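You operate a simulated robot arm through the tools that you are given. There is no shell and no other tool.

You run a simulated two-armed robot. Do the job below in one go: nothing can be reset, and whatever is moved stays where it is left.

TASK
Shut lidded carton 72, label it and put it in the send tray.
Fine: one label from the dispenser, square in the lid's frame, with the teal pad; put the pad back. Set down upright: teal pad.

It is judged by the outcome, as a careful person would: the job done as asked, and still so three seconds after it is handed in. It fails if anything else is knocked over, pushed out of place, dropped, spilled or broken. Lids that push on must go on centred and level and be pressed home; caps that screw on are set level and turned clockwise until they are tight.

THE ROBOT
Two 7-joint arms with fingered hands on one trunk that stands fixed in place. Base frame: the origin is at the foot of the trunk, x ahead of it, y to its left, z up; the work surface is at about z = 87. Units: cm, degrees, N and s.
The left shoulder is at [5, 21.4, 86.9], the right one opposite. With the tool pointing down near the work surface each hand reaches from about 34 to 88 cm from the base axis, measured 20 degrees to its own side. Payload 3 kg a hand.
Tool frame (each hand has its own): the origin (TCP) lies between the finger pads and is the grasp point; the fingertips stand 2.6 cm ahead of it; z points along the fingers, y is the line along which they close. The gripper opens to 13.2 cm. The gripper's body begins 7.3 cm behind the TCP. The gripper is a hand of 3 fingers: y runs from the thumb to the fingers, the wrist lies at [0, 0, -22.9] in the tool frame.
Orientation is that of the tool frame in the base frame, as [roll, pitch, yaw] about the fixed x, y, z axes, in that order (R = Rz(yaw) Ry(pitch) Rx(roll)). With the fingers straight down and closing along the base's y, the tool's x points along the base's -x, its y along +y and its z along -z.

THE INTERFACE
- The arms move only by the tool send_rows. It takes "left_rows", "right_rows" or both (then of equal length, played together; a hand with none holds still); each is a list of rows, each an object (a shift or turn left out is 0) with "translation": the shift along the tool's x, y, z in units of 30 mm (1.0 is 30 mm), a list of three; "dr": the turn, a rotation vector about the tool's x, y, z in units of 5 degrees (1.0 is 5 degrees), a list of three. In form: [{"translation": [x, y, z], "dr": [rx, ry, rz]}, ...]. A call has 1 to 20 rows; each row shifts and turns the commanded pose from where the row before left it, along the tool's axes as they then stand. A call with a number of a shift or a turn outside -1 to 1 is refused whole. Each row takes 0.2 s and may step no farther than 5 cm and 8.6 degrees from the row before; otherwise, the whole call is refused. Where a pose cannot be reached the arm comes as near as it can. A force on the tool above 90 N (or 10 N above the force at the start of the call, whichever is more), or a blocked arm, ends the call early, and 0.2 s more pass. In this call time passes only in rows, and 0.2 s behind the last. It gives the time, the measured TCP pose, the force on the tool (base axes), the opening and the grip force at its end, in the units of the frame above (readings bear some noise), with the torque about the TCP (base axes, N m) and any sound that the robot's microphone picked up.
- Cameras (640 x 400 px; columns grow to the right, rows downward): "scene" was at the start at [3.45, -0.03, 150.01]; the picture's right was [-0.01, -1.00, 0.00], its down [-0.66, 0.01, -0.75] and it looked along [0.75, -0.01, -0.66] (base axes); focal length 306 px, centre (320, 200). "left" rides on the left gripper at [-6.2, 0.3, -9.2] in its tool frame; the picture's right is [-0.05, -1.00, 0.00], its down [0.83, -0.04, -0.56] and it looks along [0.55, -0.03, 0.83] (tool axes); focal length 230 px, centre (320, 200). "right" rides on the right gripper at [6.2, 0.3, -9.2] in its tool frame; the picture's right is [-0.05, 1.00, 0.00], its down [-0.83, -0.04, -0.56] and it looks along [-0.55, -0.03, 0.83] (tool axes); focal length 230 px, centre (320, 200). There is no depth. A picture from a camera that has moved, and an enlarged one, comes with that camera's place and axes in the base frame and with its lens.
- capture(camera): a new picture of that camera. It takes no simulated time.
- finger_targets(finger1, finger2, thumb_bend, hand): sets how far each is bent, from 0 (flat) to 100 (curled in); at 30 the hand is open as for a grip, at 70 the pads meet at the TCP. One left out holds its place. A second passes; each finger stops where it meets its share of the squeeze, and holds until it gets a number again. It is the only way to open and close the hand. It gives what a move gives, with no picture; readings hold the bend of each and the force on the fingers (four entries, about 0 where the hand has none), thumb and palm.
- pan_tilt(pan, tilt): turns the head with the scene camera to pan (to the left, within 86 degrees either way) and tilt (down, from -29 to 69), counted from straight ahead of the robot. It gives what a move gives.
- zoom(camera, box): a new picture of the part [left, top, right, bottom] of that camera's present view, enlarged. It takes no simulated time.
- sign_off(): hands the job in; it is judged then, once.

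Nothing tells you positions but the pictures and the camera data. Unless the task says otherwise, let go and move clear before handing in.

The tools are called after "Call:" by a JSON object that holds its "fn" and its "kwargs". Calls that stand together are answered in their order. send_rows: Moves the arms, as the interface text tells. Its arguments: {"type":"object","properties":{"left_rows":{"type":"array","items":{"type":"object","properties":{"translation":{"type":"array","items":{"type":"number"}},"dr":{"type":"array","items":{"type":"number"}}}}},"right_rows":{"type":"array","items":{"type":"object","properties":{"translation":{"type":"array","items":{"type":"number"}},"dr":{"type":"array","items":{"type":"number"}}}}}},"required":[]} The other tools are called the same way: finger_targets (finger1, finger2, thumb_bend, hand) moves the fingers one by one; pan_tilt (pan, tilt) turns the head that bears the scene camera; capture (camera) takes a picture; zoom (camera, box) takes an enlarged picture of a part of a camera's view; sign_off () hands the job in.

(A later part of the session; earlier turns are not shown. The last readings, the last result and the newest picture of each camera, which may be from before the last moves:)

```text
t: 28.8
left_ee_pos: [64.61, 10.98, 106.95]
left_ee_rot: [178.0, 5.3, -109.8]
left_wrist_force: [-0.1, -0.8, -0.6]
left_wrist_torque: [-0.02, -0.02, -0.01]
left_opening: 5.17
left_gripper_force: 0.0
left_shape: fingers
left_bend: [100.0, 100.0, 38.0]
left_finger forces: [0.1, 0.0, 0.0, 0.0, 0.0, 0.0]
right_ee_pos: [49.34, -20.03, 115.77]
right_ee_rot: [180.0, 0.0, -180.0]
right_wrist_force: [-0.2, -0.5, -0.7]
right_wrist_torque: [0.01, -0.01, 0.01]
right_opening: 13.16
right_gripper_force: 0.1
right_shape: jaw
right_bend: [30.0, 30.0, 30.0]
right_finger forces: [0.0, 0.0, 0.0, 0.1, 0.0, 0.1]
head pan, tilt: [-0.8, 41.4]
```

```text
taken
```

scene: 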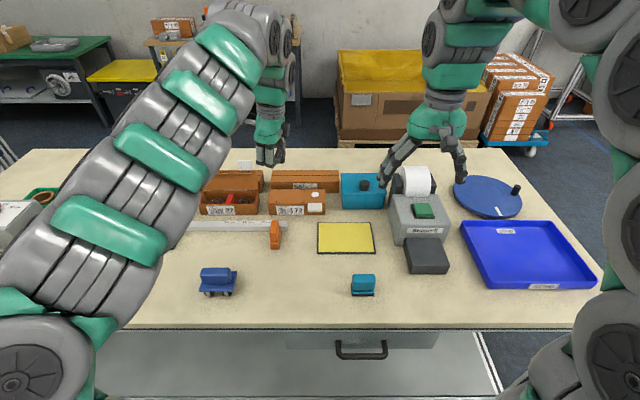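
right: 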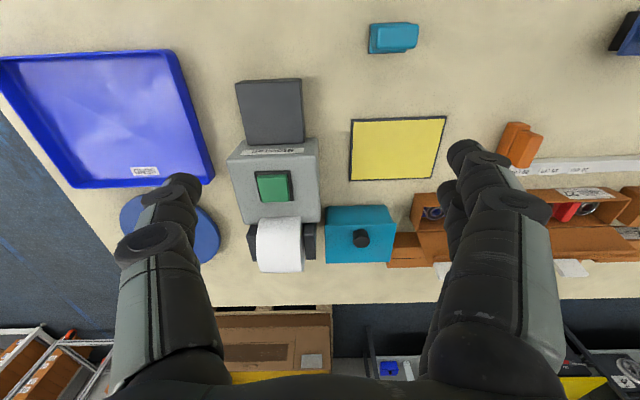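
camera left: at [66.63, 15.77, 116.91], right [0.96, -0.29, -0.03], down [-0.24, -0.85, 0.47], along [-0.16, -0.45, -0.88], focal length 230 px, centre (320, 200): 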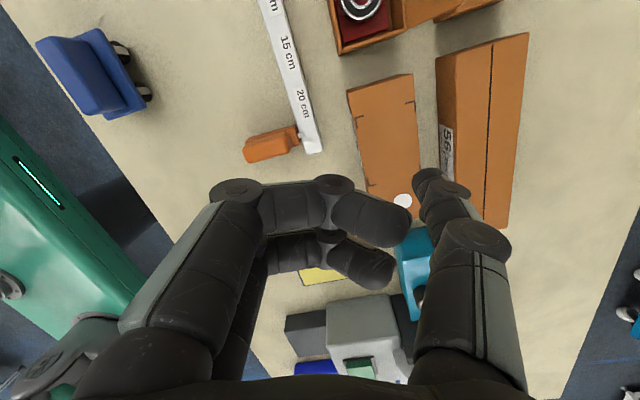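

Backing off swept the lid forward and it now lies closed. I'll look closely to see whether it is fully shut and whether the carton shifted.

Call:
{"fn": "zoom", "kwargs": {"camera": "scene", "box": [255, 160, 345, 225]}}

Call:
{"fn": "zoom", "kwargs": {"camera": "left", "box": [320, 50, 480, 240]}}

Call:
{"fn": "zoom", "kwargs": {"camera": "scene", "box": [140, 150, 340, 275]}}

```text
6.15 times, centred on (300, 192) of scene
camera zoom: at [3.45, -0.03, 150.01], right [-0.01, -1.0, 0.0], down [-0.66, 0.01, -0.75], along [0.75, -0.01, -0.66], focal length 1884 px, centre (443, 246)
```

zoom: 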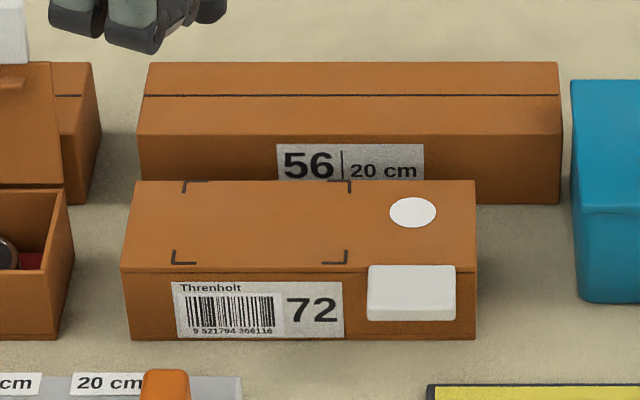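

```text
2.11 times, centred on (400, 145) of left
camera zoom: at [66.63, 15.77, 116.91], right [0.96, -0.29, -0.03], down [-0.24, -0.85, 0.47], along [-0.16, -0.45, -0.88], focal length 484 px, centre (152, 316)
```

zoom: 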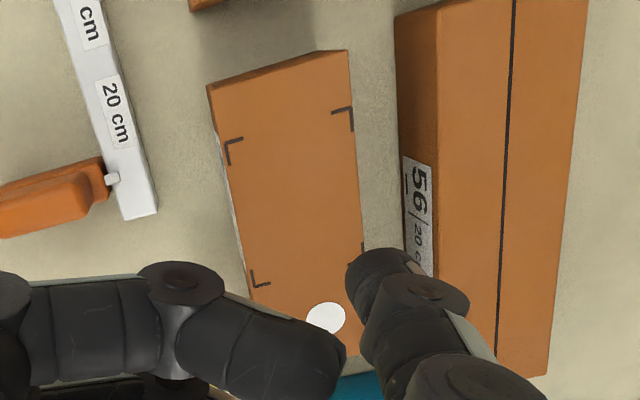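

```text
3.20 times, centred on (240, 212) of scene
camera zoom: at [3.45, -0.03, 150.01], right [-0.01, -1.0, 0.0], down [-0.66, 0.01, -0.75], along [0.75, -0.01, -0.66], focal length 980 px, centre (576, 160)
```

zoom: 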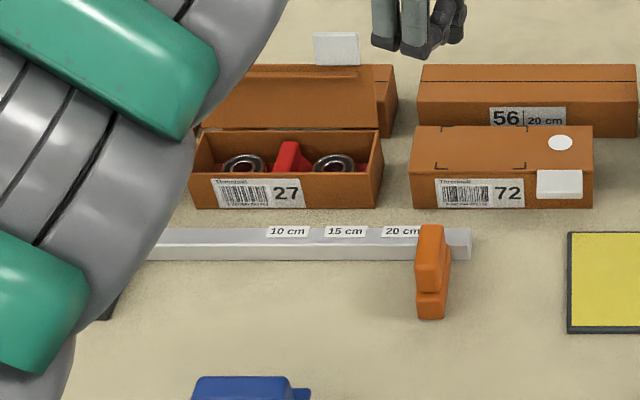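

The lid of 72 is down with its tab on the front face, and the carton hasn't moved. The frame's corner marks span about y 3.5–11.6 and x 68.5–74.2. I'll turn the left hand back, close its fingers and press the lid's front edge gently to be sure it's home.

Call:
{"fn": "send_rows", "kwargs": {"left_rows": [{"translation": [0, 0, -0.3], "dr": [0, 0, 1]}, {"dr": [0, 0, 1]}, {"dr": [0, 0, 1]}, {"dr": [0, 0, 1]}, {"dr": [0, 0, 1]}, {"dr": [0, 0, 1]}, {"dr": [0, 0, 1]}, {"dr": [0, 0, 1]}, {"dr": [0, 0, 1]}, {"dr": [0, 0, 1]}, {"dr": [0, 0, 1]}, {"dr": [0, 0, 1]}, {"dr": [0, 0, 1]}, {"dr": [0, 0, 1]}, {"dr": [1, 0, 0]}, {"dr": [0.2, 0, 0]}]}}

Call:
{"fn": "finger_targets", "kwargs": {"hand": "left", "finger1": 70, "finger2": 70, "thumb_bend": 70}}

```text
t: 32.2
left_ee_pos: [64.71, 10.75, 107.75]
left_ee_rot: [-179.9, -0.2, -179.6]
left_wrist_force: [-0.4, 1.2, 1.3]
left_wrist_torque: [0.04, 0.0, -0.02]
left_opening: 5.23
left_gripper_force: 0.0
left_shape: fingers
left_bend: [100.0, 100.0, 38.0]
left_finger forces: [0.0, 0.0, 0.0, 0.1, 0.0, 0.0]
right_ee_pos: [49.45, -20.05, 115.72]
right_ee_rot: [-180.0, 0.0, -179.9]
right_wrist_force: [0.5, 0.1, -0.1]
right_wrist_torque: [-0.02, -0.01, 0.01]
right_opening: 13.18
right_gripper_force: 0.0
right_shape: jaw
right_bend: [30.0, 30.0, 30.0]
right_finger forces: [0.0, 0.0, 0.0, 0.0, 0.1, 0.0]
head pan, tilt: [-0.8, 41.4]
```

```text
t: 33.2
left_ee_pos: [64.78, 10.81, 107.87]
left_ee_rot: [-180.0, -0.2, -179.6]
left_wrist_force: [0.0, -0.4, 0.0]
left_wrist_torque: [-0.01, 0.01, -0.03]
left_opening: 0.55
left_gripper_force: 0.0
left_shape: fingers
left_bend: [70.0, 70.0, 70.0]
left_finger forces: [0.0, 0.1, 0.0, 0.0, 0.0, 0.1]
right_ee_pos: [49.31, -20.09, 115.77]
right_ee_rot: [179.9, 0.0, 180.0]
right_wrist_force: [-0.1, 0.2, 0.6]
right_wrist_torque: [0.0, 0.01, -0.01]
right_opening: 13.2
right_gripper_force: 0.0
right_shape: jaw
right_bend: [30.0, 30.0, 30.0]
right_finger forces: [0.1, 0.0, 0.0, 0.0, 0.0, 0.0]
head pan, tilt: [-0.8, 41.4]
```

Now I'll move above the lid's front centre and lower toward it.

Call:
{"fn": "send_rows", "kwargs": {"left_rows": [{"translation": [-0.367, -0.3, 0.726]}, {"translation": [-0.367, -0.3, 0.726]}, {"translation": [-0.367, -0.3, 0.726]}, {"translation": [-0.367, -0.3, 0.726]}, {"translation": [-0.367, -0.3, 0.726]}]}}

Call:
{"fn": "send_rows", "kwargs": {"left_rows": [{"translation": [0, 0, 0.25]}, {"translation": [0, 0, 0.25]}, {"translation": [0, 0, 0.12]}, {"translation": [0, 0, 0.12]}, {"translation": [0, 0, 0.12]}]}}

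Call:
{"fn": "zoom", "kwargs": {"camera": "scene", "box": [255, 160, 345, 225]}}

```text
t: 34.4
left_ee_pos: [70.4, 6.28, 96.9]
left_ee_rot: [-179.9, -0.1, -179.6]
left_wrist_force: [-0.2, -0.5, -0.3]
left_wrist_torque: [-0.01, 0.03, 0.02]
left_opening: 0.56
left_gripper_force: 0.1
left_shape: fingers
left_bend: [70.0, 70.0, 70.0]
left_finger forces: [0.1, 0.1, 0.0, 0.0, 0.0, 0.0]
right_ee_pos: [49.5, -20.13, 115.71]
right_ee_rot: [-180.0, 0.0, -179.9]
right_wrist_force: [-0.3, 0.5, -1.1]
right_wrist_torque: [0.0, -0.01, 0.0]
right_opening: 13.19
right_gripper_force: 0.0
right_shape: jaw
right_bend: [30.0, 30.0, 30.0]
right_finger forces: [0.1, 0.0, 0.1, 0.1, 0.1, 0.1]
head pan, tilt: [-0.8, 41.4]
```

```text
t: 35.6
left_ee_pos: [70.43, 6.1, 94.49]
left_ee_rot: [-179.7, -0.1, -179.7]
left_wrist_force: [-3.0, -1.4, 24.1]
left_wrist_torque: [-0.1, 0.0, -0.01]
left_opening: 0.46
left_gripper_force: 12.7
left_shape: fingers
left_bend: [71.0, 70.0, 70.0]
left_finger forces: [6.3, 4.1, 0.1, 0.0, 14.2, 0.0]
right_ee_pos: [49.32, -20.0, 115.68]
right_ee_rot: [-180.0, 0.1, 180.0]
right_wrist_force: [0.3, 0.2, 0.6]
right_wrist_torque: [0.03, 0.02, -0.04]
right_opening: 13.19
right_gripper_force: 0.0
right_shape: jaw
right_bend: [30.0, 30.0, 30.0]
right_finger forces: [0.1, 0.0, 0.1, 0.0, 0.1, 0.1]
head pan, tilt: [-0.8, 41.4]
```

```text
6.15 times, centred on (300, 192) of scene
camera zoom: at [3.42, -0.04, 150.01], right [-0.01, -1.0, 0.0], down [-0.66, 0.01, -0.75], along [0.75, -0.01, -0.66], focal length 1884 px, centre (443, 246)
```

zoom: 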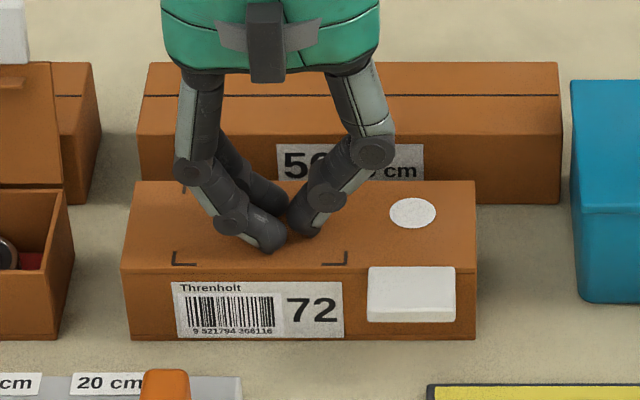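

The lid takes 24 N at z ≈ 91.8 without moving, so it is home. I'll lift the left hand and withdraw it to the left side.

Call:
{"fn": "send_rows", "kwargs": {"left_rows": [{"translation": [0, 0, -0.5]}, {"translation": [0, 0, -0.9]}, {"translation": [0, 0, -0.9]}, {"translation": [0, 0, -0.9]}, {"translation": [0.8, 0.6, -0.5]}, {"translation": [0.8, 0.6, -0.5]}, {"translation": [0.8, 0.6, -0.5]}, {"translation": [0.8, 0.6, -0.5]}, {"translation": [0.8, 0.6, -0.5]}, {"translation": [0.8, 0.6, -0.5]}, {"translation": [0.8, 0.6, -0.5]}, {"translation": [0.8, 0.6, -0.5]}]}}

Call:
{"fn": "capture", "kwargs": {"camera": "scene"}}

Call:
{"fn": "zoom", "kwargs": {"camera": "scene", "box": [255, 160, 345, 225]}}

```text
t: 38.2
left_ee_pos: [49.96, 21.06, 115.6]
left_ee_rot: [-180.0, -0.2, -179.5]
left_wrist_force: [-0.1, -0.5, -0.2]
left_wrist_torque: [-0.03, -0.01, 0.02]
left_opening: 0.52
left_gripper_force: 0.0
left_shape: fingers
left_bend: [70.0, 70.0, 70.0]
left_finger forces: [0.0, 0.0, 0.0, 0.0, 0.0, 0.0]
left hand out of reach, approached as far as the arm can: row 4
right_ee_pos: [49.37, -19.97, 115.81]
right_ee_rot: [-180.0, -0.1, 180.0]
right_wrist_force: [-0.6, 0.3, -0.6]
right_wrist_torque: [0.01, 0.02, -0.02]
right_opening: 13.16
right_gripper_force: 0.1
right_shape: jaw
right_bend: [30.0, 30.0, 30.0]
right_finger forces: [0.1, 0.0, 0.0, 0.0, 0.1, 0.0]
head pan, tilt: [-0.8, 41.4]
```

```text
taken
```

scene: 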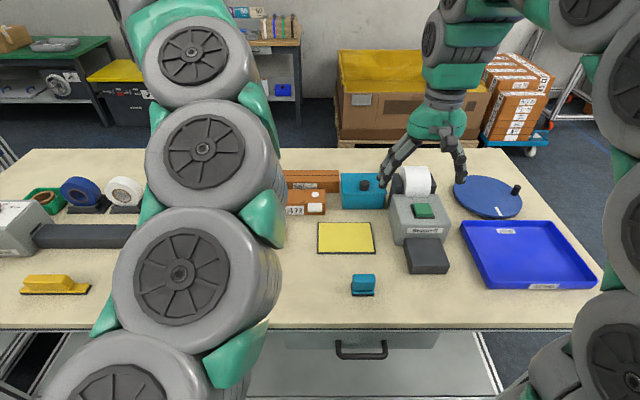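

```text
6.15 times, centred on (300, 192) of scene
camera zoom: at [3.45, -0.03, 150.01], right [-0.01, -1.0, 0.0], down [-0.66, 0.01, -0.75], along [0.75, -0.01, -0.66], focal length 1884 px, centre (443, 246)
```

zoom: 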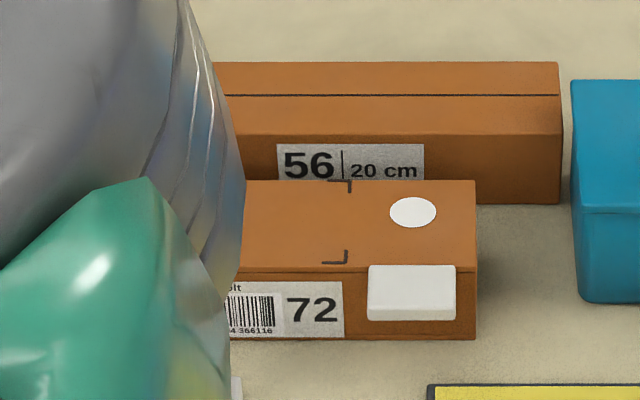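

The left arm blocks the scene view of the carton, so I'll move it further left.

Call:
{"fn": "send_rows", "kwargs": {"left_rows": [{"translation": [0, 0.8, 0]}, {"translation": [0, 0.8, 0]}, {"translation": [0, 0.8, 0]}, {"translation": [0, 0.8, 0]}, {"translation": [0, 0.8, 0]}, {"translation": [0, 0.8, 0]}, {"translation": [0, 0.8, 0]}, {"translation": [0, 0.8, 0]}]}}

Call:
{"fn": "capture", "kwargs": {"camera": "scene"}}

Call:
{"fn": "zoom", "kwargs": {"camera": "scene", "box": [255, 160, 345, 225]}}

```text
t: 40.0
left_ee_pos: [50.07, 40.33, 115.52]
left_ee_rot: [-179.9, -0.1, -179.6]
left_wrist_force: [0.6, 0.3, 0.4]
left_wrist_torque: [0.0, -0.01, 0.02]
left_opening: 0.54
left_gripper_force: 0.1
left_shape: fingers
left_bend: [70.0, 70.0, 70.0]
left_finger forces: [0.0, 0.1, 0.0, 0.0, 0.1, 0.0]
right_ee_pos: [49.45, -20.05, 115.77]
right_ee_rot: [180.0, -0.1, -180.0]
right_wrist_force: [0.2, -0.7, 0.2]
right_wrist_torque: [0.04, -0.03, -0.01]
right_opening: 13.2
right_gripper_force: 0.1
right_shape: jaw
right_bend: [30.0, 30.0, 30.0]
right_finger forces: [0.1, 0.0, 0.0, 0.0, 0.1, 0.0]
head pan, tilt: [-0.8, 41.4]
```

```text
taken
```

scene: 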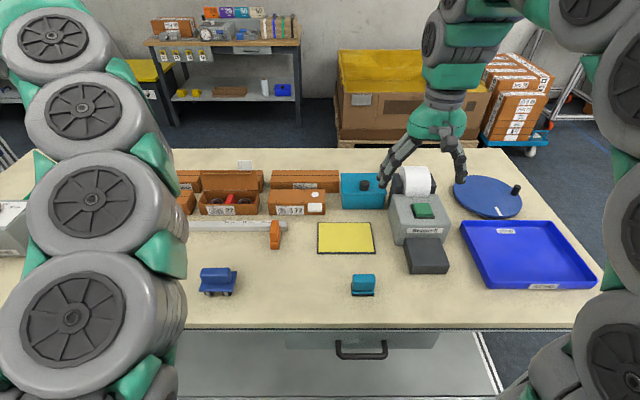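

```text
6.15 times, centred on (300, 192) of scene
camera zoom: at [3.45, -0.03, 150.01], right [-0.01, -1.0, 0.0], down [-0.66, 0.01, -0.75], along [0.75, -0.01, -0.66], focal length 1884 px, centre (443, 246)
```

zoom: 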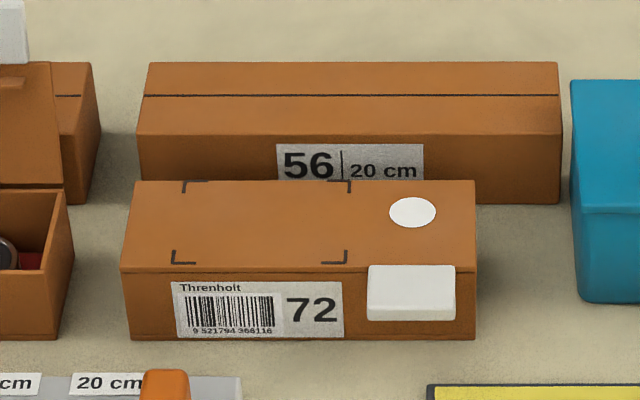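

The scene is clear. Next is the dispenser button, which I place at about (59, −26.8, 97.6). I'll close the right fingers and move above it.

Call:
{"fn": "finger_targets", "kwargs": {"hand": "right", "finger1": 70, "finger2": 70, "thumb_bend": 70}}

Call:
{"fn": "send_rows", "kwargs": {"right_rows": [{"translation": [-0.533, -0.378, 0.6]}, {"translation": [-0.533, -0.378, 0.6]}, {"translation": [-0.533, -0.378, 0.6]}, {"translation": [-0.533, -0.378, 0.6]}, {"translation": [-0.533, -0.378, 0.6]}, {"translation": [-0.533, -0.378, 0.6]}]}}

Call:
{"fn": "capture", "kwargs": {"camera": "right"}}

Call:
{"fn": "zoom", "kwargs": {"camera": "scene", "box": [385, 120, 465, 280]}}

```text
t: 41.0
left_ee_pos: [50.1, 40.19, 115.53]
left_ee_rot: [-179.9, -0.2, -179.6]
left_wrist_force: [-0.3, -0.1, -0.6]
left_wrist_torque: [0.01, 0.0, 0.02]
left_opening: 0.56
left_gripper_force: 0.1
left_shape: fingers
left_bend: [70.0, 70.0, 70.0]
left_finger forces: [0.0, 0.0, 0.2, 0.0, 0.0, 0.0]
right_ee_pos: [49.5, -20.04, 115.73]
right_ee_rot: [-179.9, -0.1, -179.9]
right_wrist_force: [-0.3, 0.6, 0.5]
right_wrist_torque: [0.04, 0.0, 0.02]
right_opening: 0.62
right_gripper_force: 0.1
right_shape: fingers
right_bend: [70.0, 70.0, 70.0]
right_finger forces: [0.0, 0.1, 0.1, 0.1, 0.1, 0.0]
head pan, tilt: [-0.8, 41.4]
```

```text
t: 42.4
left_ee_pos: [50.12, 40.25, 115.54]
left_ee_rot: [-179.9, -0.2, -179.6]
left_wrist_force: [0.5, 0.8, 0.3]
left_wrist_torque: [-0.01, -0.01, -0.01]
left_opening: 0.56
left_gripper_force: 0.1
left_shape: fingers
left_bend: [70.0, 70.0, 70.0]
left_finger forces: [0.1, 0.0, 0.0, 0.0, 0.0, 0.0]
right_ee_pos: [58.96, -27.03, 104.94]
right_ee_rot: [179.9, 0.0, 180.0]
right_wrist_force: [-0.5, 0.3, 0.3]
right_wrist_torque: [0.02, 0.02, 0.03]
right_opening: 0.61
right_gripper_force: 0.1
right_shape: fingers
right_bend: [70.0, 70.0, 70.0]
right_finger forces: [0.0, 0.1, 0.1, 0.0, 0.0, 0.0]
head pan, tilt: [-0.8, 41.4]
```

```text
taken
camera right: at [52.8, -26.57, 114.2], right [0.05, 1.0, 0.0], down [0.83, -0.04, 0.55], along [0.55, -0.03, -0.83], focal length 230 px, centre (320, 200)
```

right: 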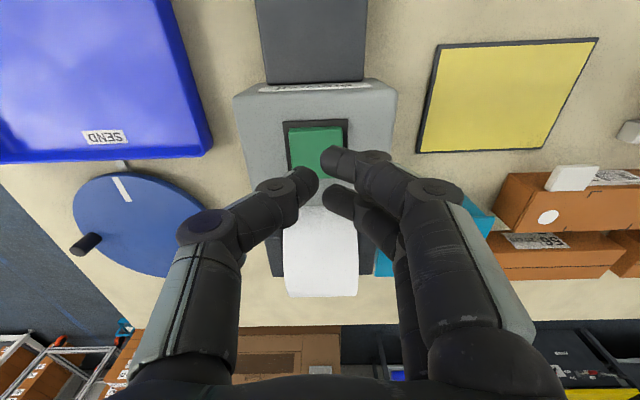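

```text
2.50 times, centred on (425, 200) of scene
camera zoom: at [3.46, -0.03, 150.01], right [-0.01, -1.0, 0.0], down [-0.66, 0.01, -0.75], along [0.75, -0.01, -0.66], focal length 765 px, centre (58, 200)
```

zoom: 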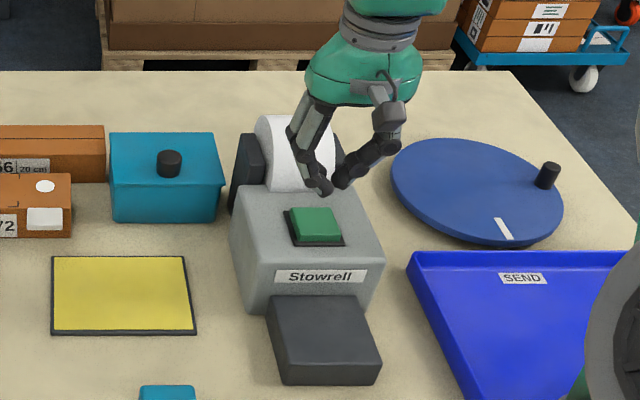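

The button is under the fingertips. I'll go down to just above it, then press in small steps.

Call:
{"fn": "send_rows", "kwargs": {"right_rows": [{"translation": [-0.13, 0, 0.4]}, {"translation": [0, 0, 0.4]}, {"translation": [0, 0, 0.4]}, {"translation": [0, 0, 0.15]}]}}

Call:
{"fn": "zoom", "kwargs": {"camera": "scene", "box": [385, 160, 465, 280]}}

```text
t: 43.4
left_ee_pos: [50.13, 40.31, 115.45]
left_ee_rot: [-179.9, -0.2, -179.6]
left_wrist_force: [0.9, -0.1, -0.4]
left_wrist_torque: [0.0, 0.02, 0.0]
left_opening: 0.56
left_gripper_force: 0.0
left_shape: fingers
left_bend: [70.0, 70.0, 70.0]
left_finger forces: [0.1, 0.0, 0.0, 0.0, 0.0, 0.1]
right_ee_pos: [59.54, -26.89, 100.94]
right_ee_rot: [180.0, -0.1, 179.9]
right_wrist_force: [-0.7, 0.0, -0.5]
right_wrist_torque: [0.0, 0.02, -0.01]
right_opening: 0.6
right_gripper_force: 0.0
right_shape: fingers
right_bend: [70.0, 70.0, 70.0]
right_finger forces: [0.0, 0.0, 0.0, 0.0, 0.0, 0.0]
head pan, tilt: [-0.8, 41.4]
```

```text
3.33 times, centred on (425, 220) of scene
camera zoom: at [3.45, -0.03, 150.01], right [-0.01, -1.0, 0.0], down [-0.66, 0.01, -0.75], along [0.75, -0.01, -0.66], focal length 1020 px, centre (-30, 133)
```

zoom: 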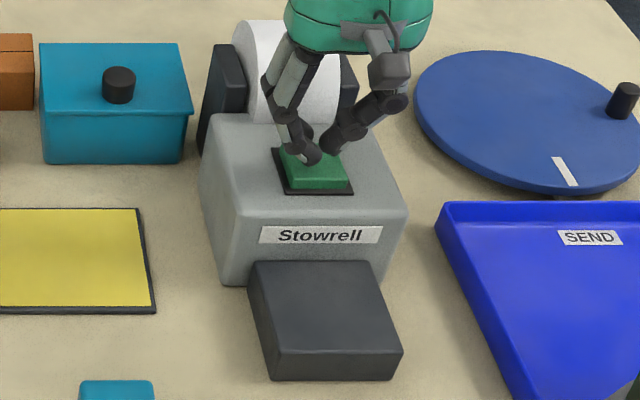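

Call:
{"fn": "send_rows", "kwargs": {"right_rows": [{"translation": [0, 0, 0.1]}, {"translation": [0, 0, 0.1]}]}}

```text
t: 44.0
left_ee_pos: [50.11, 40.23, 115.43]
left_ee_rot: [-179.8, -0.3, -179.5]
left_wrist_force: [0.1, -0.4, -0.5]
left_wrist_torque: [0.0, 0.01, -0.02]
left_opening: 0.56
left_gripper_force: 0.1
left_shape: fingers
left_bend: [70.0, 70.0, 70.0]
left_finger forces: [0.0, 0.1, 0.0, 0.0, 0.0, 0.0]
right_ee_pos: [59.34, -26.88, 100.27]
right_ee_rot: [179.9, 0.0, -180.0]
right_wrist_force: [-0.6, -0.1, 0.6]
right_wrist_torque: [0.02, 0.03, 0.02]
right_opening: 0.61
right_gripper_force: 0.0
right_shape: fingers
right_bend: [70.0, 70.0, 70.0]
right_finger forces: [0.0, 0.0, 0.1, 0.0, 0.0, 0.0]
head pan, tilt: [-0.8, 41.4]
```

Nothing has touched yet; I'll keep lowering in 2–3 mm steps.

Call:
{"fn": "send_rows", "kwargs": {"right_rows": [{"translation": [0, 0, 0.08]}]}}

Call:
{"fn": "send_rows", "kwargs": {"right_rows": [{"translation": [0, 0, 0.08]}]}}

```text
t: 44.4
left_ee_pos: [50.01, 40.26, 115.48]
left_ee_rot: [-179.8, -0.1, -179.6]
left_wrist_force: [0.2, 0.2, -0.1]
left_wrist_torque: [-0.03, 0.01, -0.03]
left_opening: 0.53
left_gripper_force: 0.1
left_shape: fingers
left_bend: [70.0, 70.0, 70.0]
left_finger forces: [0.0, 0.0, 0.0, 0.1, 0.0, 0.0]
right_ee_pos: [59.23, -27.01, 100.05]
right_ee_rot: [180.0, 0.0, -180.0]
right_wrist_force: [0.1, 0.3, 0.2]
right_wrist_torque: [0.0, 0.0, 0.02]
right_opening: 0.61
right_gripper_force: 0.0
right_shape: fingers
right_bend: [70.0, 70.0, 70.0]
right_finger forces: [0.0, 0.1, 0.0, 0.1, 0.1, 0.0]
head pan, tilt: [-0.8, 41.4]
```

```text
t: 44.8
left_ee_pos: [50.01, 40.29, 115.47]
left_ee_rot: [-179.9, -0.2, -179.6]
left_wrist_force: [-0.3, 0.3, 0.4]
left_wrist_torque: [0.01, 0.01, 0.0]
left_opening: 0.55
left_gripper_force: 0.2
left_shape: fingers
left_bend: [70.0, 70.0, 70.0]
left_finger forces: [0.0, 0.1, 0.1, 0.1, 0.1, 0.0]
right_ee_pos: [59.46, -26.88, 99.77]
right_ee_rot: [-180.0, 0.0, -179.9]
right_wrist_force: [-0.3, 0.6, -0.7]
right_wrist_torque: [0.03, -0.02, -0.01]
right_opening: 0.61
right_gripper_force: 0.1
right_shape: fingers
right_bend: [70.0, 70.0, 70.0]
right_finger forces: [0.0, 0.0, 0.0, 0.0, 0.0, 0.0]
head pan, tilt: [-0.8, 41.4]
```

Call:
{"fn": "send_rows", "kwargs": {"right_rows": [{"translation": [0, 0, 0.1]}]}}

Call:
{"fn": "send_rows", "kwargs": {"right_rows": [{"translation": [0, 0, 0.1]}]}}

Call:
{"fn": "zoom", "kwargs": {"camera": "scene", "box": [385, 160, 465, 280]}}

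```text
t: 45.2
left_ee_pos: [49.93, 40.31, 115.4]
left_ee_rot: [-179.9, -0.2, -179.6]
left_wrist_force: [0.0, 0.0, -0.1]
left_wrist_torque: [-0.03, 0.01, 0.02]
left_opening: 0.57
left_gripper_force: 0.1
left_shape: fingers
left_bend: [70.0, 70.0, 70.0]
left_finger forces: [0.0, 0.0, 0.0, 0.0, 0.1, 0.1]
right_ee_pos: [59.53, -26.96, 99.52]
right_ee_rot: [-180.0, 0.0, 180.0]
right_wrist_force: [0.3, 1.1, 0.2]
right_wrist_torque: [-0.02, 0.0, 0.0]
right_opening: 0.62
right_gripper_force: 0.1
right_shape: fingers
right_bend: [70.0, 70.0, 70.0]
right_finger forces: [0.0, 0.0, 0.0, 0.0, 0.1, 0.0]
head pan, tilt: [-0.8, 41.4]
```

```text
t: 45.6
left_ee_pos: [50.07, 40.29, 115.4]
left_ee_rot: [-179.9, -0.2, -179.6]
left_wrist_force: [0.0, -0.6, 0.1]
left_wrist_torque: [-0.01, 0.02, 0.0]
left_opening: 0.55
left_gripper_force: 0.1
left_shape: fingers
left_bend: [70.0, 70.0, 70.0]
left_finger forces: [0.1, 0.0, 0.0, 0.0, 0.0, 0.1]
right_ee_pos: [59.48, -26.92, 99.28]
right_ee_rot: [179.9, 0.0, -180.0]
right_wrist_force: [-0.6, -0.3, 2.1]
right_wrist_torque: [-0.04, -0.01, -0.01]
right_opening: 0.6
right_gripper_force: 1.0
right_shape: fingers
right_bend: [70.0, 70.0, 70.0]
right_finger forces: [0.1, 0.1, 0.1, 0.0, 1.6, 0.0]
head pan, tilt: [-0.8, 41.4]
```

```text
3.33 times, centred on (425, 220) of scene
camera zoom: at [3.45, -0.03, 150.01], right [-0.01, -1.0, 0.0], down [-0.66, 0.01, -0.75], along [0.75, -0.01, -0.66], focal length 1020 px, centre (-30, 133)
```

zoom: 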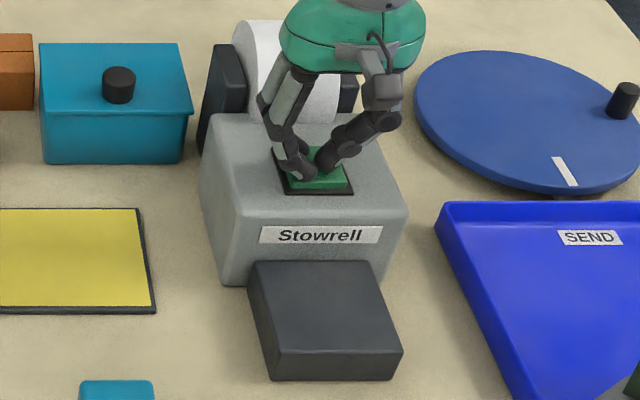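

The thumb has just made contact. I'll press a few millimetres more.

Call:
{"fn": "send_rows", "kwargs": {"right_rows": [{"translation": [0, 0, 0.1]}]}}

Call:
{"fn": "zoom", "kwargs": {"camera": "scene", "box": [385, 160, 465, 280]}}

```text
t: 46.0
left_ee_pos: [50.03, 40.32, 115.55]
left_ee_rot: [-179.9, -0.1, -179.7]
left_wrist_force: [-0.3, 0.3, 0.0]
left_wrist_torque: [-0.04, 0.0, -0.04]
left_opening: 0.55
left_gripper_force: 0.1
left_shape: fingers
left_bend: [70.0, 70.0, 70.0]
left_finger forces: [0.0, 0.0, 0.0, 0.0, 0.0, 0.0]
right_ee_pos: [59.3, -26.97, 98.96]
right_ee_rot: [179.9, 0.0, -179.9]
right_wrist_force: [0.5, -1.3, 4.2]
right_wrist_torque: [-0.06, -0.01, -0.02]
right_opening: 0.58
right_gripper_force: 2.0
right_shape: fingers
right_bend: [70.0, 70.0, 70.0]
right_finger forces: [0.3, 0.2, 0.0, 0.0, 3.3, 0.1]
head pan, tilt: [-0.8, 41.4]
heard: click
```

```text
3.33 times, centred on (425, 220) of scene
camera zoom: at [3.45, -0.03, 150.01], right [-0.01, -1.0, 0.0], down [-0.66, 0.01, -0.75], along [0.75, -0.01, -0.66], focal length 1020 px, centre (-30, 133)
```

zoom: 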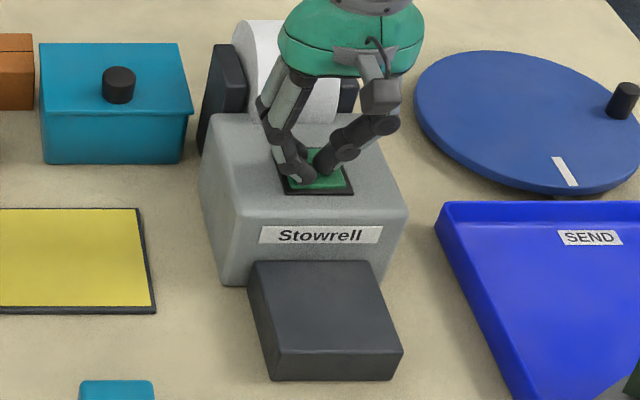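

It clicked. I'll lift off once and see whether a label comes out.

Call:
{"fn": "send_rows", "kwargs": {"right_rows": [{"translation": [0, 0, -0.5]}, {"translation": [0, 0, -0.9]}, {"translation": [0, 0, -0.9]}, {"translation": [0, 0, -0.9]}]}}

Call:
{"fn": "zoom", "kwargs": {"camera": "scene", "box": [385, 160, 465, 280]}}

```text
t: 47.0
left_ee_pos: [49.98, 40.24, 115.51]
left_ee_rot: [-179.9, -0.1, -179.6]
left_wrist_force: [-0.6, 0.2, 0.4]
left_wrist_torque: [-0.01, 0.03, 0.01]
left_opening: 0.56
left_gripper_force: 0.1
left_shape: fingers
left_bend: [70.0, 70.0, 70.0]
left_finger forces: [0.0, 0.1, 0.0, 0.0, 0.0, 0.1]
right_ee_pos: [59.24, -26.86, 108.33]
right_ee_rot: [180.0, -0.1, 180.0]
right_wrist_force: [-1.0, 0.3, -0.1]
right_wrist_torque: [-0.04, -0.03, 0.01]
right_opening: 0.61
right_gripper_force: 0.2
right_shape: fingers
right_bend: [70.0, 70.0, 70.0]
right_finger forces: [0.0, 0.0, 0.1, 0.1, 0.1, 0.0]
head pan, tilt: [-0.8, 41.4]
```

```text
3.33 times, centred on (425, 220) of scene
camera zoom: at [3.45, -0.03, 150.01], right [-0.01, -1.0, 0.0], down [-0.66, 0.01, -0.75], along [0.75, -0.01, -0.66], focal length 1020 px, centre (-30, 133)
```

zoom: 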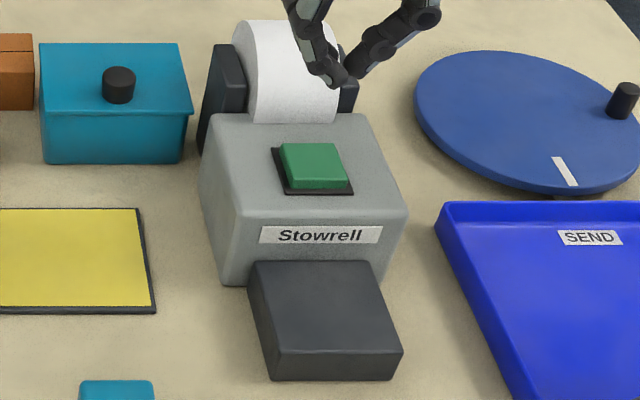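

No label is visible yet; it may take a moment. Meanwhile I'll carry the right hand toward the pad, clear of everything, and look again.

Call:
{"fn": "send_rows", "kwargs": {"right_rows": [{"translation": [0.78, 0.78, 0]}, {"translation": [0.78, 0.78, 0]}, {"translation": [0.78, 0.78, 0]}, {"translation": [0.78, 0.78, 0]}, {"translation": [0.78, 0.78, 0]}, {"translation": [0.78, 0.78, 0]}, {"translation": [0.78, 0.78, 0]}]}}

Call:
{"fn": "capture", "kwargs": {"camera": "scene"}}

Call:
{"fn": "zoom", "kwargs": {"camera": "scene", "box": [385, 160, 465, 280]}}

```text
t: 48.6
left_ee_pos: [50.01, 40.25, 115.44]
left_ee_rot: [-180.0, -0.1, -179.7]
left_wrist_force: [-0.2, -0.1, 0.5]
left_wrist_torque: [0.0, -0.04, -0.01]
left_opening: 0.57
left_gripper_force: 0.0
left_shape: fingers
left_bend: [70.0, 70.0, 70.0]
left_finger forces: [0.0, 0.0, 0.0, 0.0, 0.1, 0.1]
right_ee_pos: [42.97, -10.39, 108.44]
right_ee_rot: [-179.9, -0.1, 180.0]
right_wrist_force: [0.8, 0.0, -0.5]
right_wrist_torque: [-0.01, -0.05, 0.0]
right_opening: 0.55
right_gripper_force: 0.1
right_shape: fingers
right_bend: [70.0, 70.0, 70.0]
right_finger forces: [0.0, 0.0, 0.0, 0.0, 0.0, 0.0]
head pan, tilt: [-0.8, 41.4]
```

```text
taken
```

scene: 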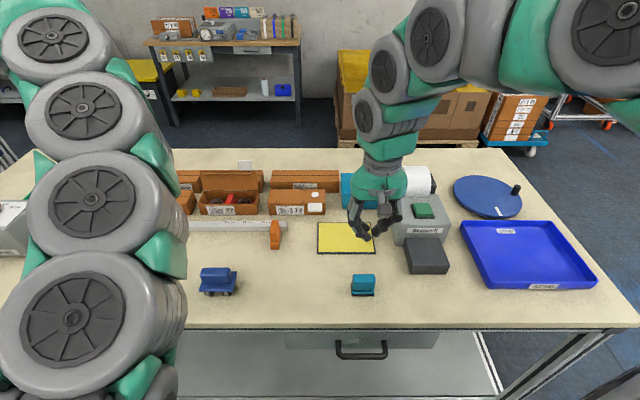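

```text
3.33 times, centred on (425, 220) of scene
camera zoom: at [3.45, -0.03, 150.01], right [-0.01, -1.0, 0.0], down [-0.66, 0.01, -0.75], along [0.75, -0.01, -0.66], focal length 1020 px, centre (-30, 133)
```

zoom: 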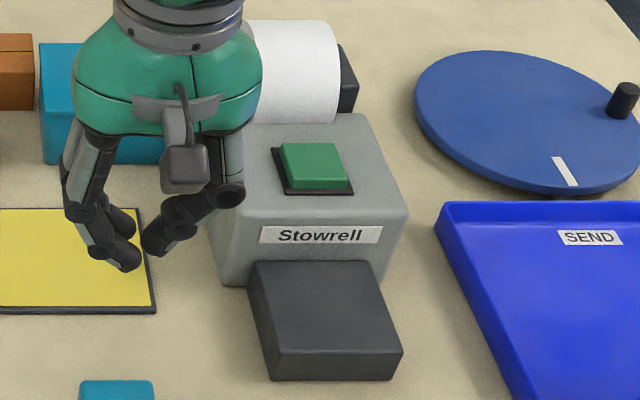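

Still no label on the dark plate. I'll check with the right camera before deciding whether to press again.

Call:
{"fn": "capture", "kwargs": {"camera": "right"}}

Call:
{"fn": "zoom", "kwargs": {"camera": "scene", "box": [398, 225, 458, 280]}}

```text
taken
camera right: at [36.89, -10.04, 117.65], right [0.05, 1.0, 0.0], down [0.83, -0.04, 0.55], along [0.55, -0.03, -0.83], focal length 230 px, centre (320, 200)
```

right: 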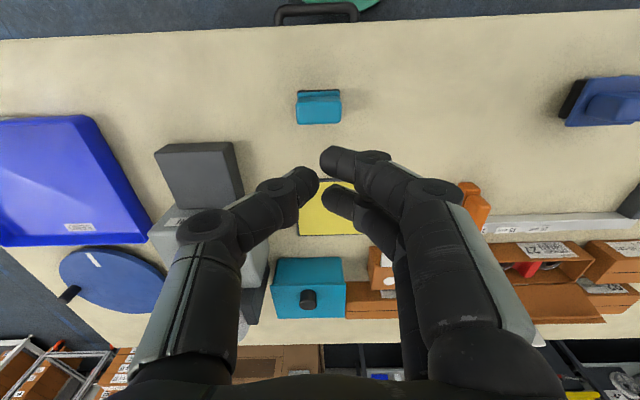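

```text
7.27 times, centred on (428, 252) of scene
camera zoom: at [3.45, -0.03, 150.01], right [-0.01, -1.0, 0.0], down [-0.66, 0.01, -0.75], along [0.75, -0.01, -0.66], focal length 2226 px, centre (-466, -182)
```

zoom: 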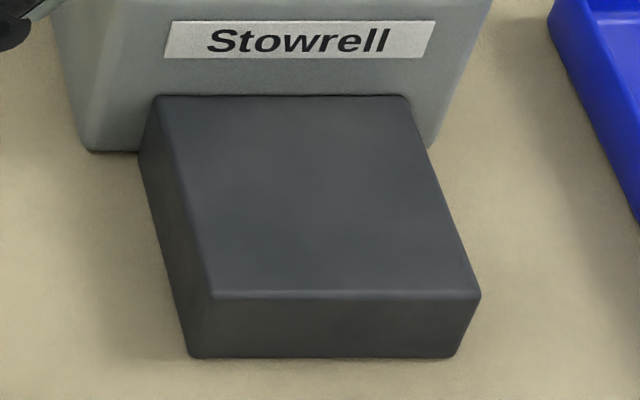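

No label yet; I'll allow more time by getting the pad first, and check before pressing again. I'll test turning the right hand 90° so the fingers can grip the pad's narrow handle, with the hand open.

Call:
{"fn": "send_rows", "kwargs": {"right_rows": [{"dr": [0, 0, -1]}, {"dr": [0, 0, -1]}, {"dr": [0, 0, -1]}, {"dr": [0, 0, -1]}, {"dr": [0, 0, -1]}, {"dr": [0, 0, -1]}, {"dr": [0, 0, -1]}, {"dr": [0, 0, -1]}, {"dr": [0, 0, -1]}, {"dr": [0, 0, -1]}, {"dr": [0, 0, -1]}, {"dr": [0, 0, -1]}, {"dr": [0, 0, -1]}, {"dr": [0, 0, -1]}, {"dr": [0, 0, -1]}, {"dr": [0, 0, -1]}, {"dr": [0, 0, -1]}, {"dr": [0, 0, -1]}]}}

Call:
{"fn": "finger_targets", "kwargs": {"hand": "right", "finger1": 45, "finger2": 45, "thumb_bend": 45}}

Call:
{"fn": "capture", "kwargs": {"camera": "right"}}

Call:
{"fn": "capture", "kwargs": {"camera": "scene"}}

```text
t: 52.4
left_ee_pos: [50.05, 40.18, 115.43]
left_ee_rot: [-179.9, -0.2, -179.6]
left_wrist_force: [-0.6, 0.5, 0.5]
left_wrist_torque: [-0.01, -0.02, -0.02]
left_opening: 0.54
left_gripper_force: 0.1
left_shape: fingers
left_bend: [70.0, 70.0, 70.0]
left_finger forces: [0.0, 0.1, 0.0, 0.0, 0.1, 0.0]
right_ee_pos: [42.98, -10.54, 108.6]
right_ee_rot: [-179.9, -0.1, -89.9]
right_wrist_force: [-0.2, -0.5, -0.8]
right_wrist_torque: [0.03, -0.03, 0.0]
right_opening: 0.57
right_gripper_force: 0.1
right_shape: fingers
right_bend: [70.0, 70.0, 70.0]
right_finger forces: [0.1, 0.0, 0.0, 0.1, 0.0, 0.0]
head pan, tilt: [-0.8, 41.4]
```

```text
t: 53.4
left_ee_pos: [50.06, 40.24, 115.48]
left_ee_rot: [-179.9, -0.2, -179.6]
left_wrist_force: [1.6, 0.1, 0.1]
left_wrist_torque: [0.02, -0.03, 0.01]
left_opening: 0.56
left_gripper_force: 0.1
left_shape: fingers
left_bend: [70.0, 70.0, 70.0]
left_finger forces: [0.0, 0.0, 0.1, 0.0, 0.0, 0.1]
right_ee_pos: [42.96, -10.48, 108.51]
right_ee_rot: [-180.0, -0.1, -90.0]
right_wrist_force: [0.2, -0.5, 0.2]
right_wrist_torque: [0.01, 0.01, -0.02]
right_opening: 8.41
right_gripper_force: 0.0
right_shape: fingers
right_bend: [45.0, 45.0, 45.0]
right_finger forces: [0.0, 0.1, 0.0, 0.0, 0.1, 0.0]
head pan, tilt: [-0.8, 41.4]
```

```text
taken
camera right: at [42.67, -16.57, 117.81], right [-1.0, 0.05, 0.0], down [0.04, 0.83, 0.56], along [0.03, 0.55, -0.83], focal length 230 px, centre (320, 200)
```

right: 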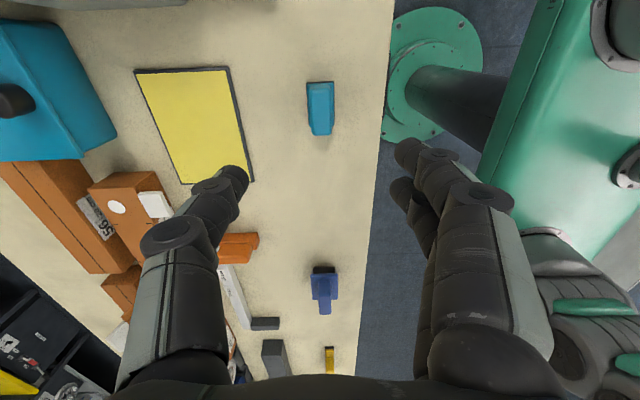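

```text
taken
```

scene: 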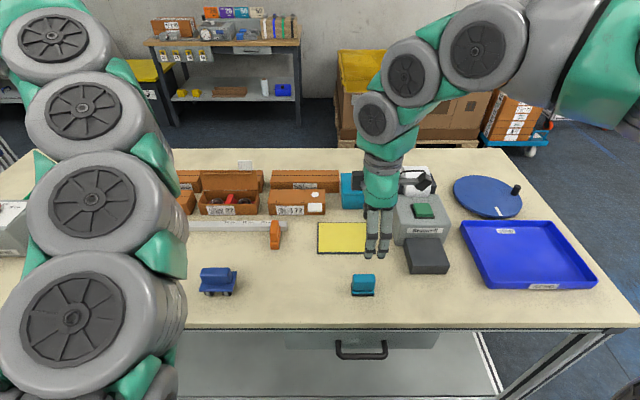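

The 90° heading works here. I'll zoom in on the pad to locate it precisely and check the dispenser again.

Call:
{"fn": "zoom", "kwargs": {"camera": "right", "box": [280, 70, 360, 150]}}

Call:
{"fn": "zoom", "kwargs": {"camera": "scene", "box": [385, 160, 465, 280]}}

```text
5.00 times, centred on (320, 110) of right
camera zoom: at [42.67, -16.57, 117.81], right [-1.0, 0.05, 0.0], down [0.04, 0.83, 0.56], along [0.03, 0.55, -0.83], focal length 1150 px, centre (320, 650)
```

zoom: 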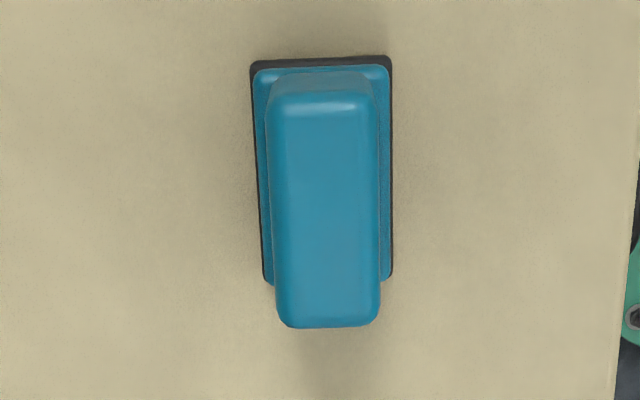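

```text
3.33 times, centred on (425, 220) of scene
camera zoom: at [3.45, -0.03, 150.01], right [-0.01, -1.0, 0.0], down [-0.66, 0.01, -0.75], along [0.75, -0.01, -0.66], focal length 1020 px, centre (-30, 133)
```

zoom: 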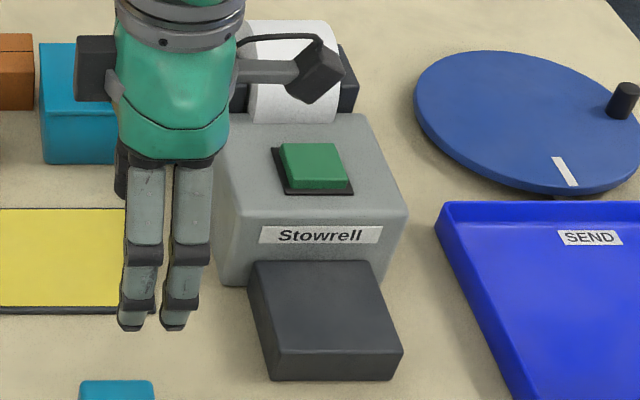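

The pad is centred at about (42.95, −10.55), square to the bench. I still see no label, so I'll look at the dispenser plate from above with the right camera before pressing again.

Call:
{"fn": "send_rows", "kwargs": {"right_rows": [{"translation": [0.9, -0.2, 0]}, {"translation": [0.9, -0.2, 0]}, {"translation": [0.9, -0.2, 0]}, {"translation": [0.9, -0.2, 0]}, {"translation": [0.9, -0.2, 0]}, {"translation": [0.9, -0.2, 0]}, {"translation": [0.9, -0.2, 0]}, {"translation": [0.9, -0.2, 0]}]}}

Call:
{"fn": "capture", "kwargs": {"camera": "right"}}

Call:
{"fn": "capture", "kwargs": {"camera": "scene"}}

```text
t: 55.2
left_ee_pos: [50.07, 40.23, 115.51]
left_ee_rot: [-179.9, 0.0, -179.6]
left_wrist_force: [-0.3, 0.2, 0.6]
left_wrist_torque: [0.01, 0.02, 0.03]
left_opening: 0.57
left_gripper_force: 0.0
left_shape: fingers
left_bend: [70.0, 70.0, 70.0]
left_finger forces: [0.0, 0.0, 0.1, 0.1, 0.1, 0.1]
right_ee_pos: [47.85, -32.09, 108.27]
right_ee_rot: [180.0, -0.1, -90.0]
right_wrist_force: [0.2, 1.3, -0.3]
right_wrist_torque: [-0.02, 0.0, 0.0]
right_opening: 8.42
right_gripper_force: 0.1
right_shape: fingers
right_bend: [45.0, 45.0, 45.0]
right_finger forces: [0.1, 0.0, 0.0, 0.0, 0.0, 0.0]
head pan, tilt: [-0.8, 41.4]
```

```text
taken
camera right: at [47.49, -38.15, 117.64], right [-1.0, 0.05, 0.0], down [0.04, 0.83, 0.56], along [0.03, 0.55, -0.83], focal length 230 px, centre (320, 200)
```

right: 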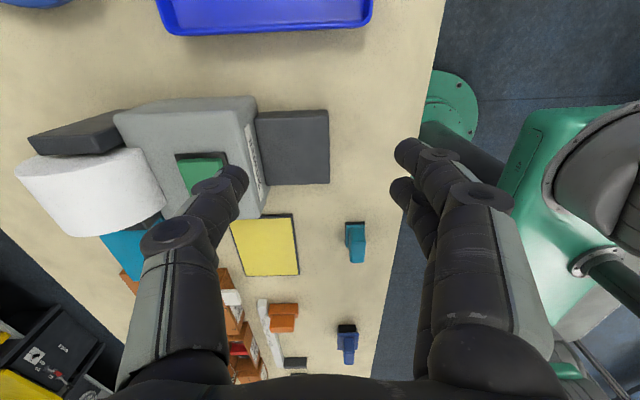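

```text
taken
```

scene: 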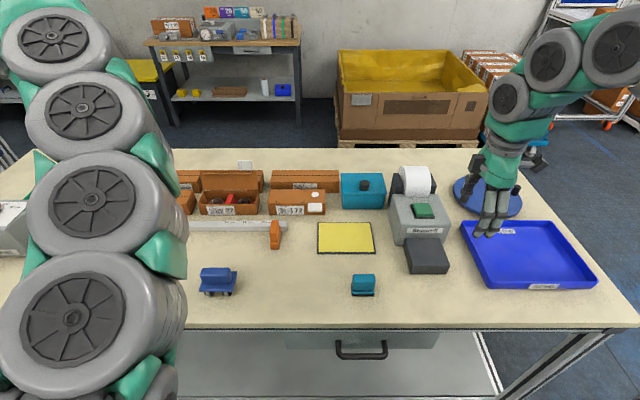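

There is no label anywhere. I'll press the button once more, deeper, and hold it while watching.

Call:
{"fn": "finger_targets", "kwargs": {"hand": "right", "finger1": 70, "finger2": 70, "thumb_bend": 70}}

Call:
{"fn": "send_rows", "kwargs": {"right_rows": [{"translation": [-0.34, -0.77, 0]}, {"translation": [-0.34, -0.77, 0]}, {"translation": [-0.34, -0.77, 0]}, {"translation": [-0.34, -0.77, 0]}, {"translation": [-0.34, -0.77, 0]}, {"translation": [0, 0, 0.8]}, {"translation": [0, 0, 0.8]}, {"translation": [0, 0, 0.8]}, {"translation": [0, 0, 0.5]}]}}

Call:
{"fn": "zoom", "kwargs": {"camera": "scene", "box": [385, 160, 465, 280]}}

```text
t: 56.2
left_ee_pos: [50.03, 40.26, 115.43]
left_ee_rot: [-179.9, -0.2, -179.7]
left_wrist_force: [-0.3, -1.3, -0.4]
left_wrist_torque: [-0.01, -0.01, 0.02]
left_opening: 0.54
left_gripper_force: 0.0
left_shape: fingers
left_bend: [70.0, 70.0, 70.0]
left_finger forces: [0.1, 0.1, 0.0, 0.0, 0.0, 0.0]
right_ee_pos: [47.78, -32.06, 108.4]
right_ee_rot: [-180.0, -0.1, -90.0]
right_wrist_force: [-1.0, 0.6, -0.1]
right_wrist_torque: [0.03, 0.01, -0.03]
right_opening: 0.61
right_gripper_force: 0.1
right_shape: fingers
right_bend: [70.0, 70.0, 70.0]
right_finger forces: [0.0, 0.1, 0.1, 0.1, 0.0, 0.1]
head pan, tilt: [-0.8, 41.4]
```

```text
t: 58.2
left_ee_pos: [50.11, 40.19, 115.48]
left_ee_rot: [-179.9, -0.3, -179.6]
left_wrist_force: [0.1, -0.3, -0.3]
left_wrist_torque: [-0.03, 0.02, -0.03]
left_opening: 0.56
left_gripper_force: 0.1
left_shape: fingers
left_bend: [70.0, 70.0, 70.0]
left_finger forces: [0.1, 0.0, 0.0, 0.0, 0.0, 0.1]
right_ee_pos: [59.33, -26.77, 99.73]
right_ee_rot: [180.0, 0.0, -90.0]
right_wrist_force: [0.0, 0.4, -0.9]
right_wrist_torque: [-0.02, 0.04, 0.02]
right_opening: 0.61
right_gripper_force: 0.0
right_shape: fingers
right_bend: [70.0, 70.0, 70.0]
right_finger forces: [0.0, 0.0, 0.0, 0.1, 0.0, 0.1]
head pan, tilt: [-0.8, 41.4]
```

```text
3.33 times, centred on (425, 220) of scene
camera zoom: at [3.46, -0.03, 150.01], right [-0.01, -1.0, 0.0], down [-0.66, 0.01, -0.75], along [0.75, -0.01, -0.66], focal length 1020 px, centre (-30, 133)
```

zoom: 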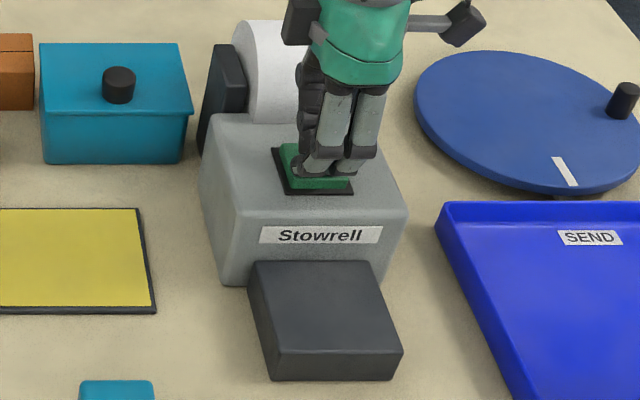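

Call:
{"fn": "send_rows", "kwargs": {"right_rows": [{"translation": [0, 0, 0.12]}, {"translation": [0, 0, 0.12]}]}}

Call:
{"fn": "zoom", "kwargs": {"camera": "scene", "box": [385, 160, 465, 280]}}

```text
t: 58.8
left_ee_pos: [50.05, 40.34, 115.42]
left_ee_rot: [-179.9, -0.1, -179.6]
left_wrist_force: [0.0, 0.5, 0.2]
left_wrist_torque: [0.01, 0.01, -0.01]
left_opening: 0.55
left_gripper_force: 0.1
left_shape: fingers
left_bend: [70.0, 70.0, 70.0]
left_finger forces: [0.0, 0.1, 0.0, 0.1, 0.0, 0.0]
right_ee_pos: [59.41, -26.89, 99.12]
right_ee_rot: [-180.0, 0.0, -90.1]
right_wrist_force: [-0.4, 1.5, 2.6]
right_wrist_torque: [0.05, -0.03, 0.0]
right_opening: 0.55
right_gripper_force: 0.7
right_shape: fingers
right_bend: [70.0, 70.0, 70.0]
right_finger forces: [0.7, 0.5, 0.0, 0.0, 1.8, 0.1]
head pan, tilt: [-0.8, 41.4]
heard: click
```

```text
3.33 times, centred on (425, 220) of scene
camera zoom: at [3.45, -0.03, 150.01], right [-0.01, -1.0, 0.0], down [-0.66, 0.01, -0.75], along [0.75, -0.01, -0.66], focal length 1020 px, centre (-30, 133)
```

zoom: 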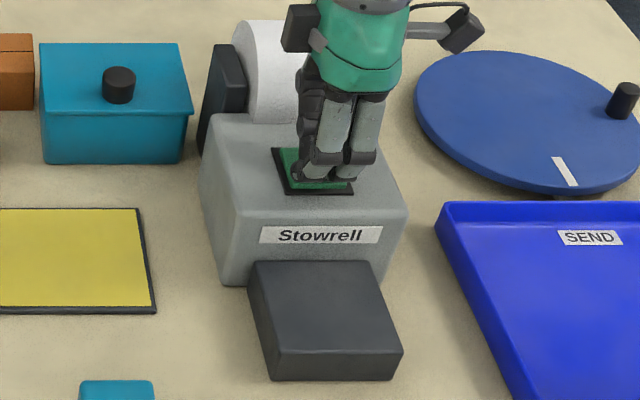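

It clicked at about 2.6 N. I'll hold it there for a second and look.

Call:
{"fn": "send_rows", "kwargs": {"right_rows": [{"translation": [0, 0, 0]}, {"translation": [0, 0, 0]}, {"translation": [0, 0, 0]}, {"translation": [0, 0, 0]}, {"translation": [0, 0, 0]}]}}

Call:
{"fn": "zoom", "kwargs": {"camera": "scene", "box": [385, 160, 465, 280]}}

```text
t: 60.0
left_ee_pos: [50.05, 40.3, 115.47]
left_ee_rot: [-179.8, -0.1, -179.5]
left_wrist_force: [0.0, -0.4, -0.2]
left_wrist_torque: [0.01, 0.02, 0.0]
left_opening: 0.53
left_gripper_force: 0.2
left_shape: fingers
left_bend: [70.0, 70.0, 70.0]
left_finger forces: [0.0, 0.0, 0.0, 0.1, 0.1, 0.1]
right_ee_pos: [59.38, -26.85, 99.06]
right_ee_rot: [179.9, 0.0, -90.0]
right_wrist_force: [-1.4, -0.5, 2.3]
right_wrist_torque: [0.0, 0.0, -0.05]
right_opening: 0.57
right_gripper_force: 1.5
right_shape: fingers
right_bend: [70.0, 70.0, 70.0]
right_finger forces: [0.7, 0.7, 0.0, 0.0, 1.5, 0.1]
head pan, tilt: [-0.8, 41.4]
```

```text
3.33 times, centred on (425, 220) of scene
camera zoom: at [3.45, -0.03, 150.01], right [-0.01, -1.0, 0.0], down [-0.66, 0.01, -0.75], along [0.75, -0.01, -0.66], focal length 1020 px, centre (-30, 133)
```

zoom: 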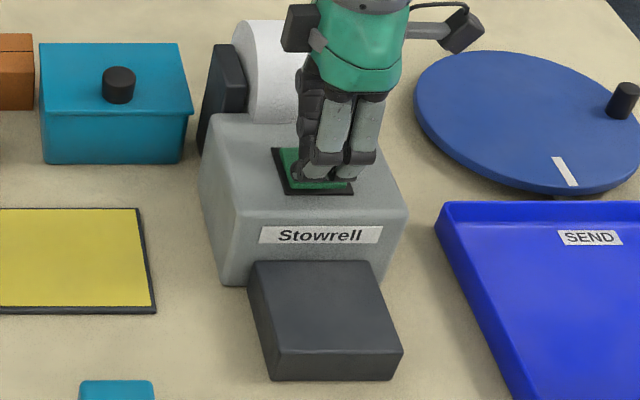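

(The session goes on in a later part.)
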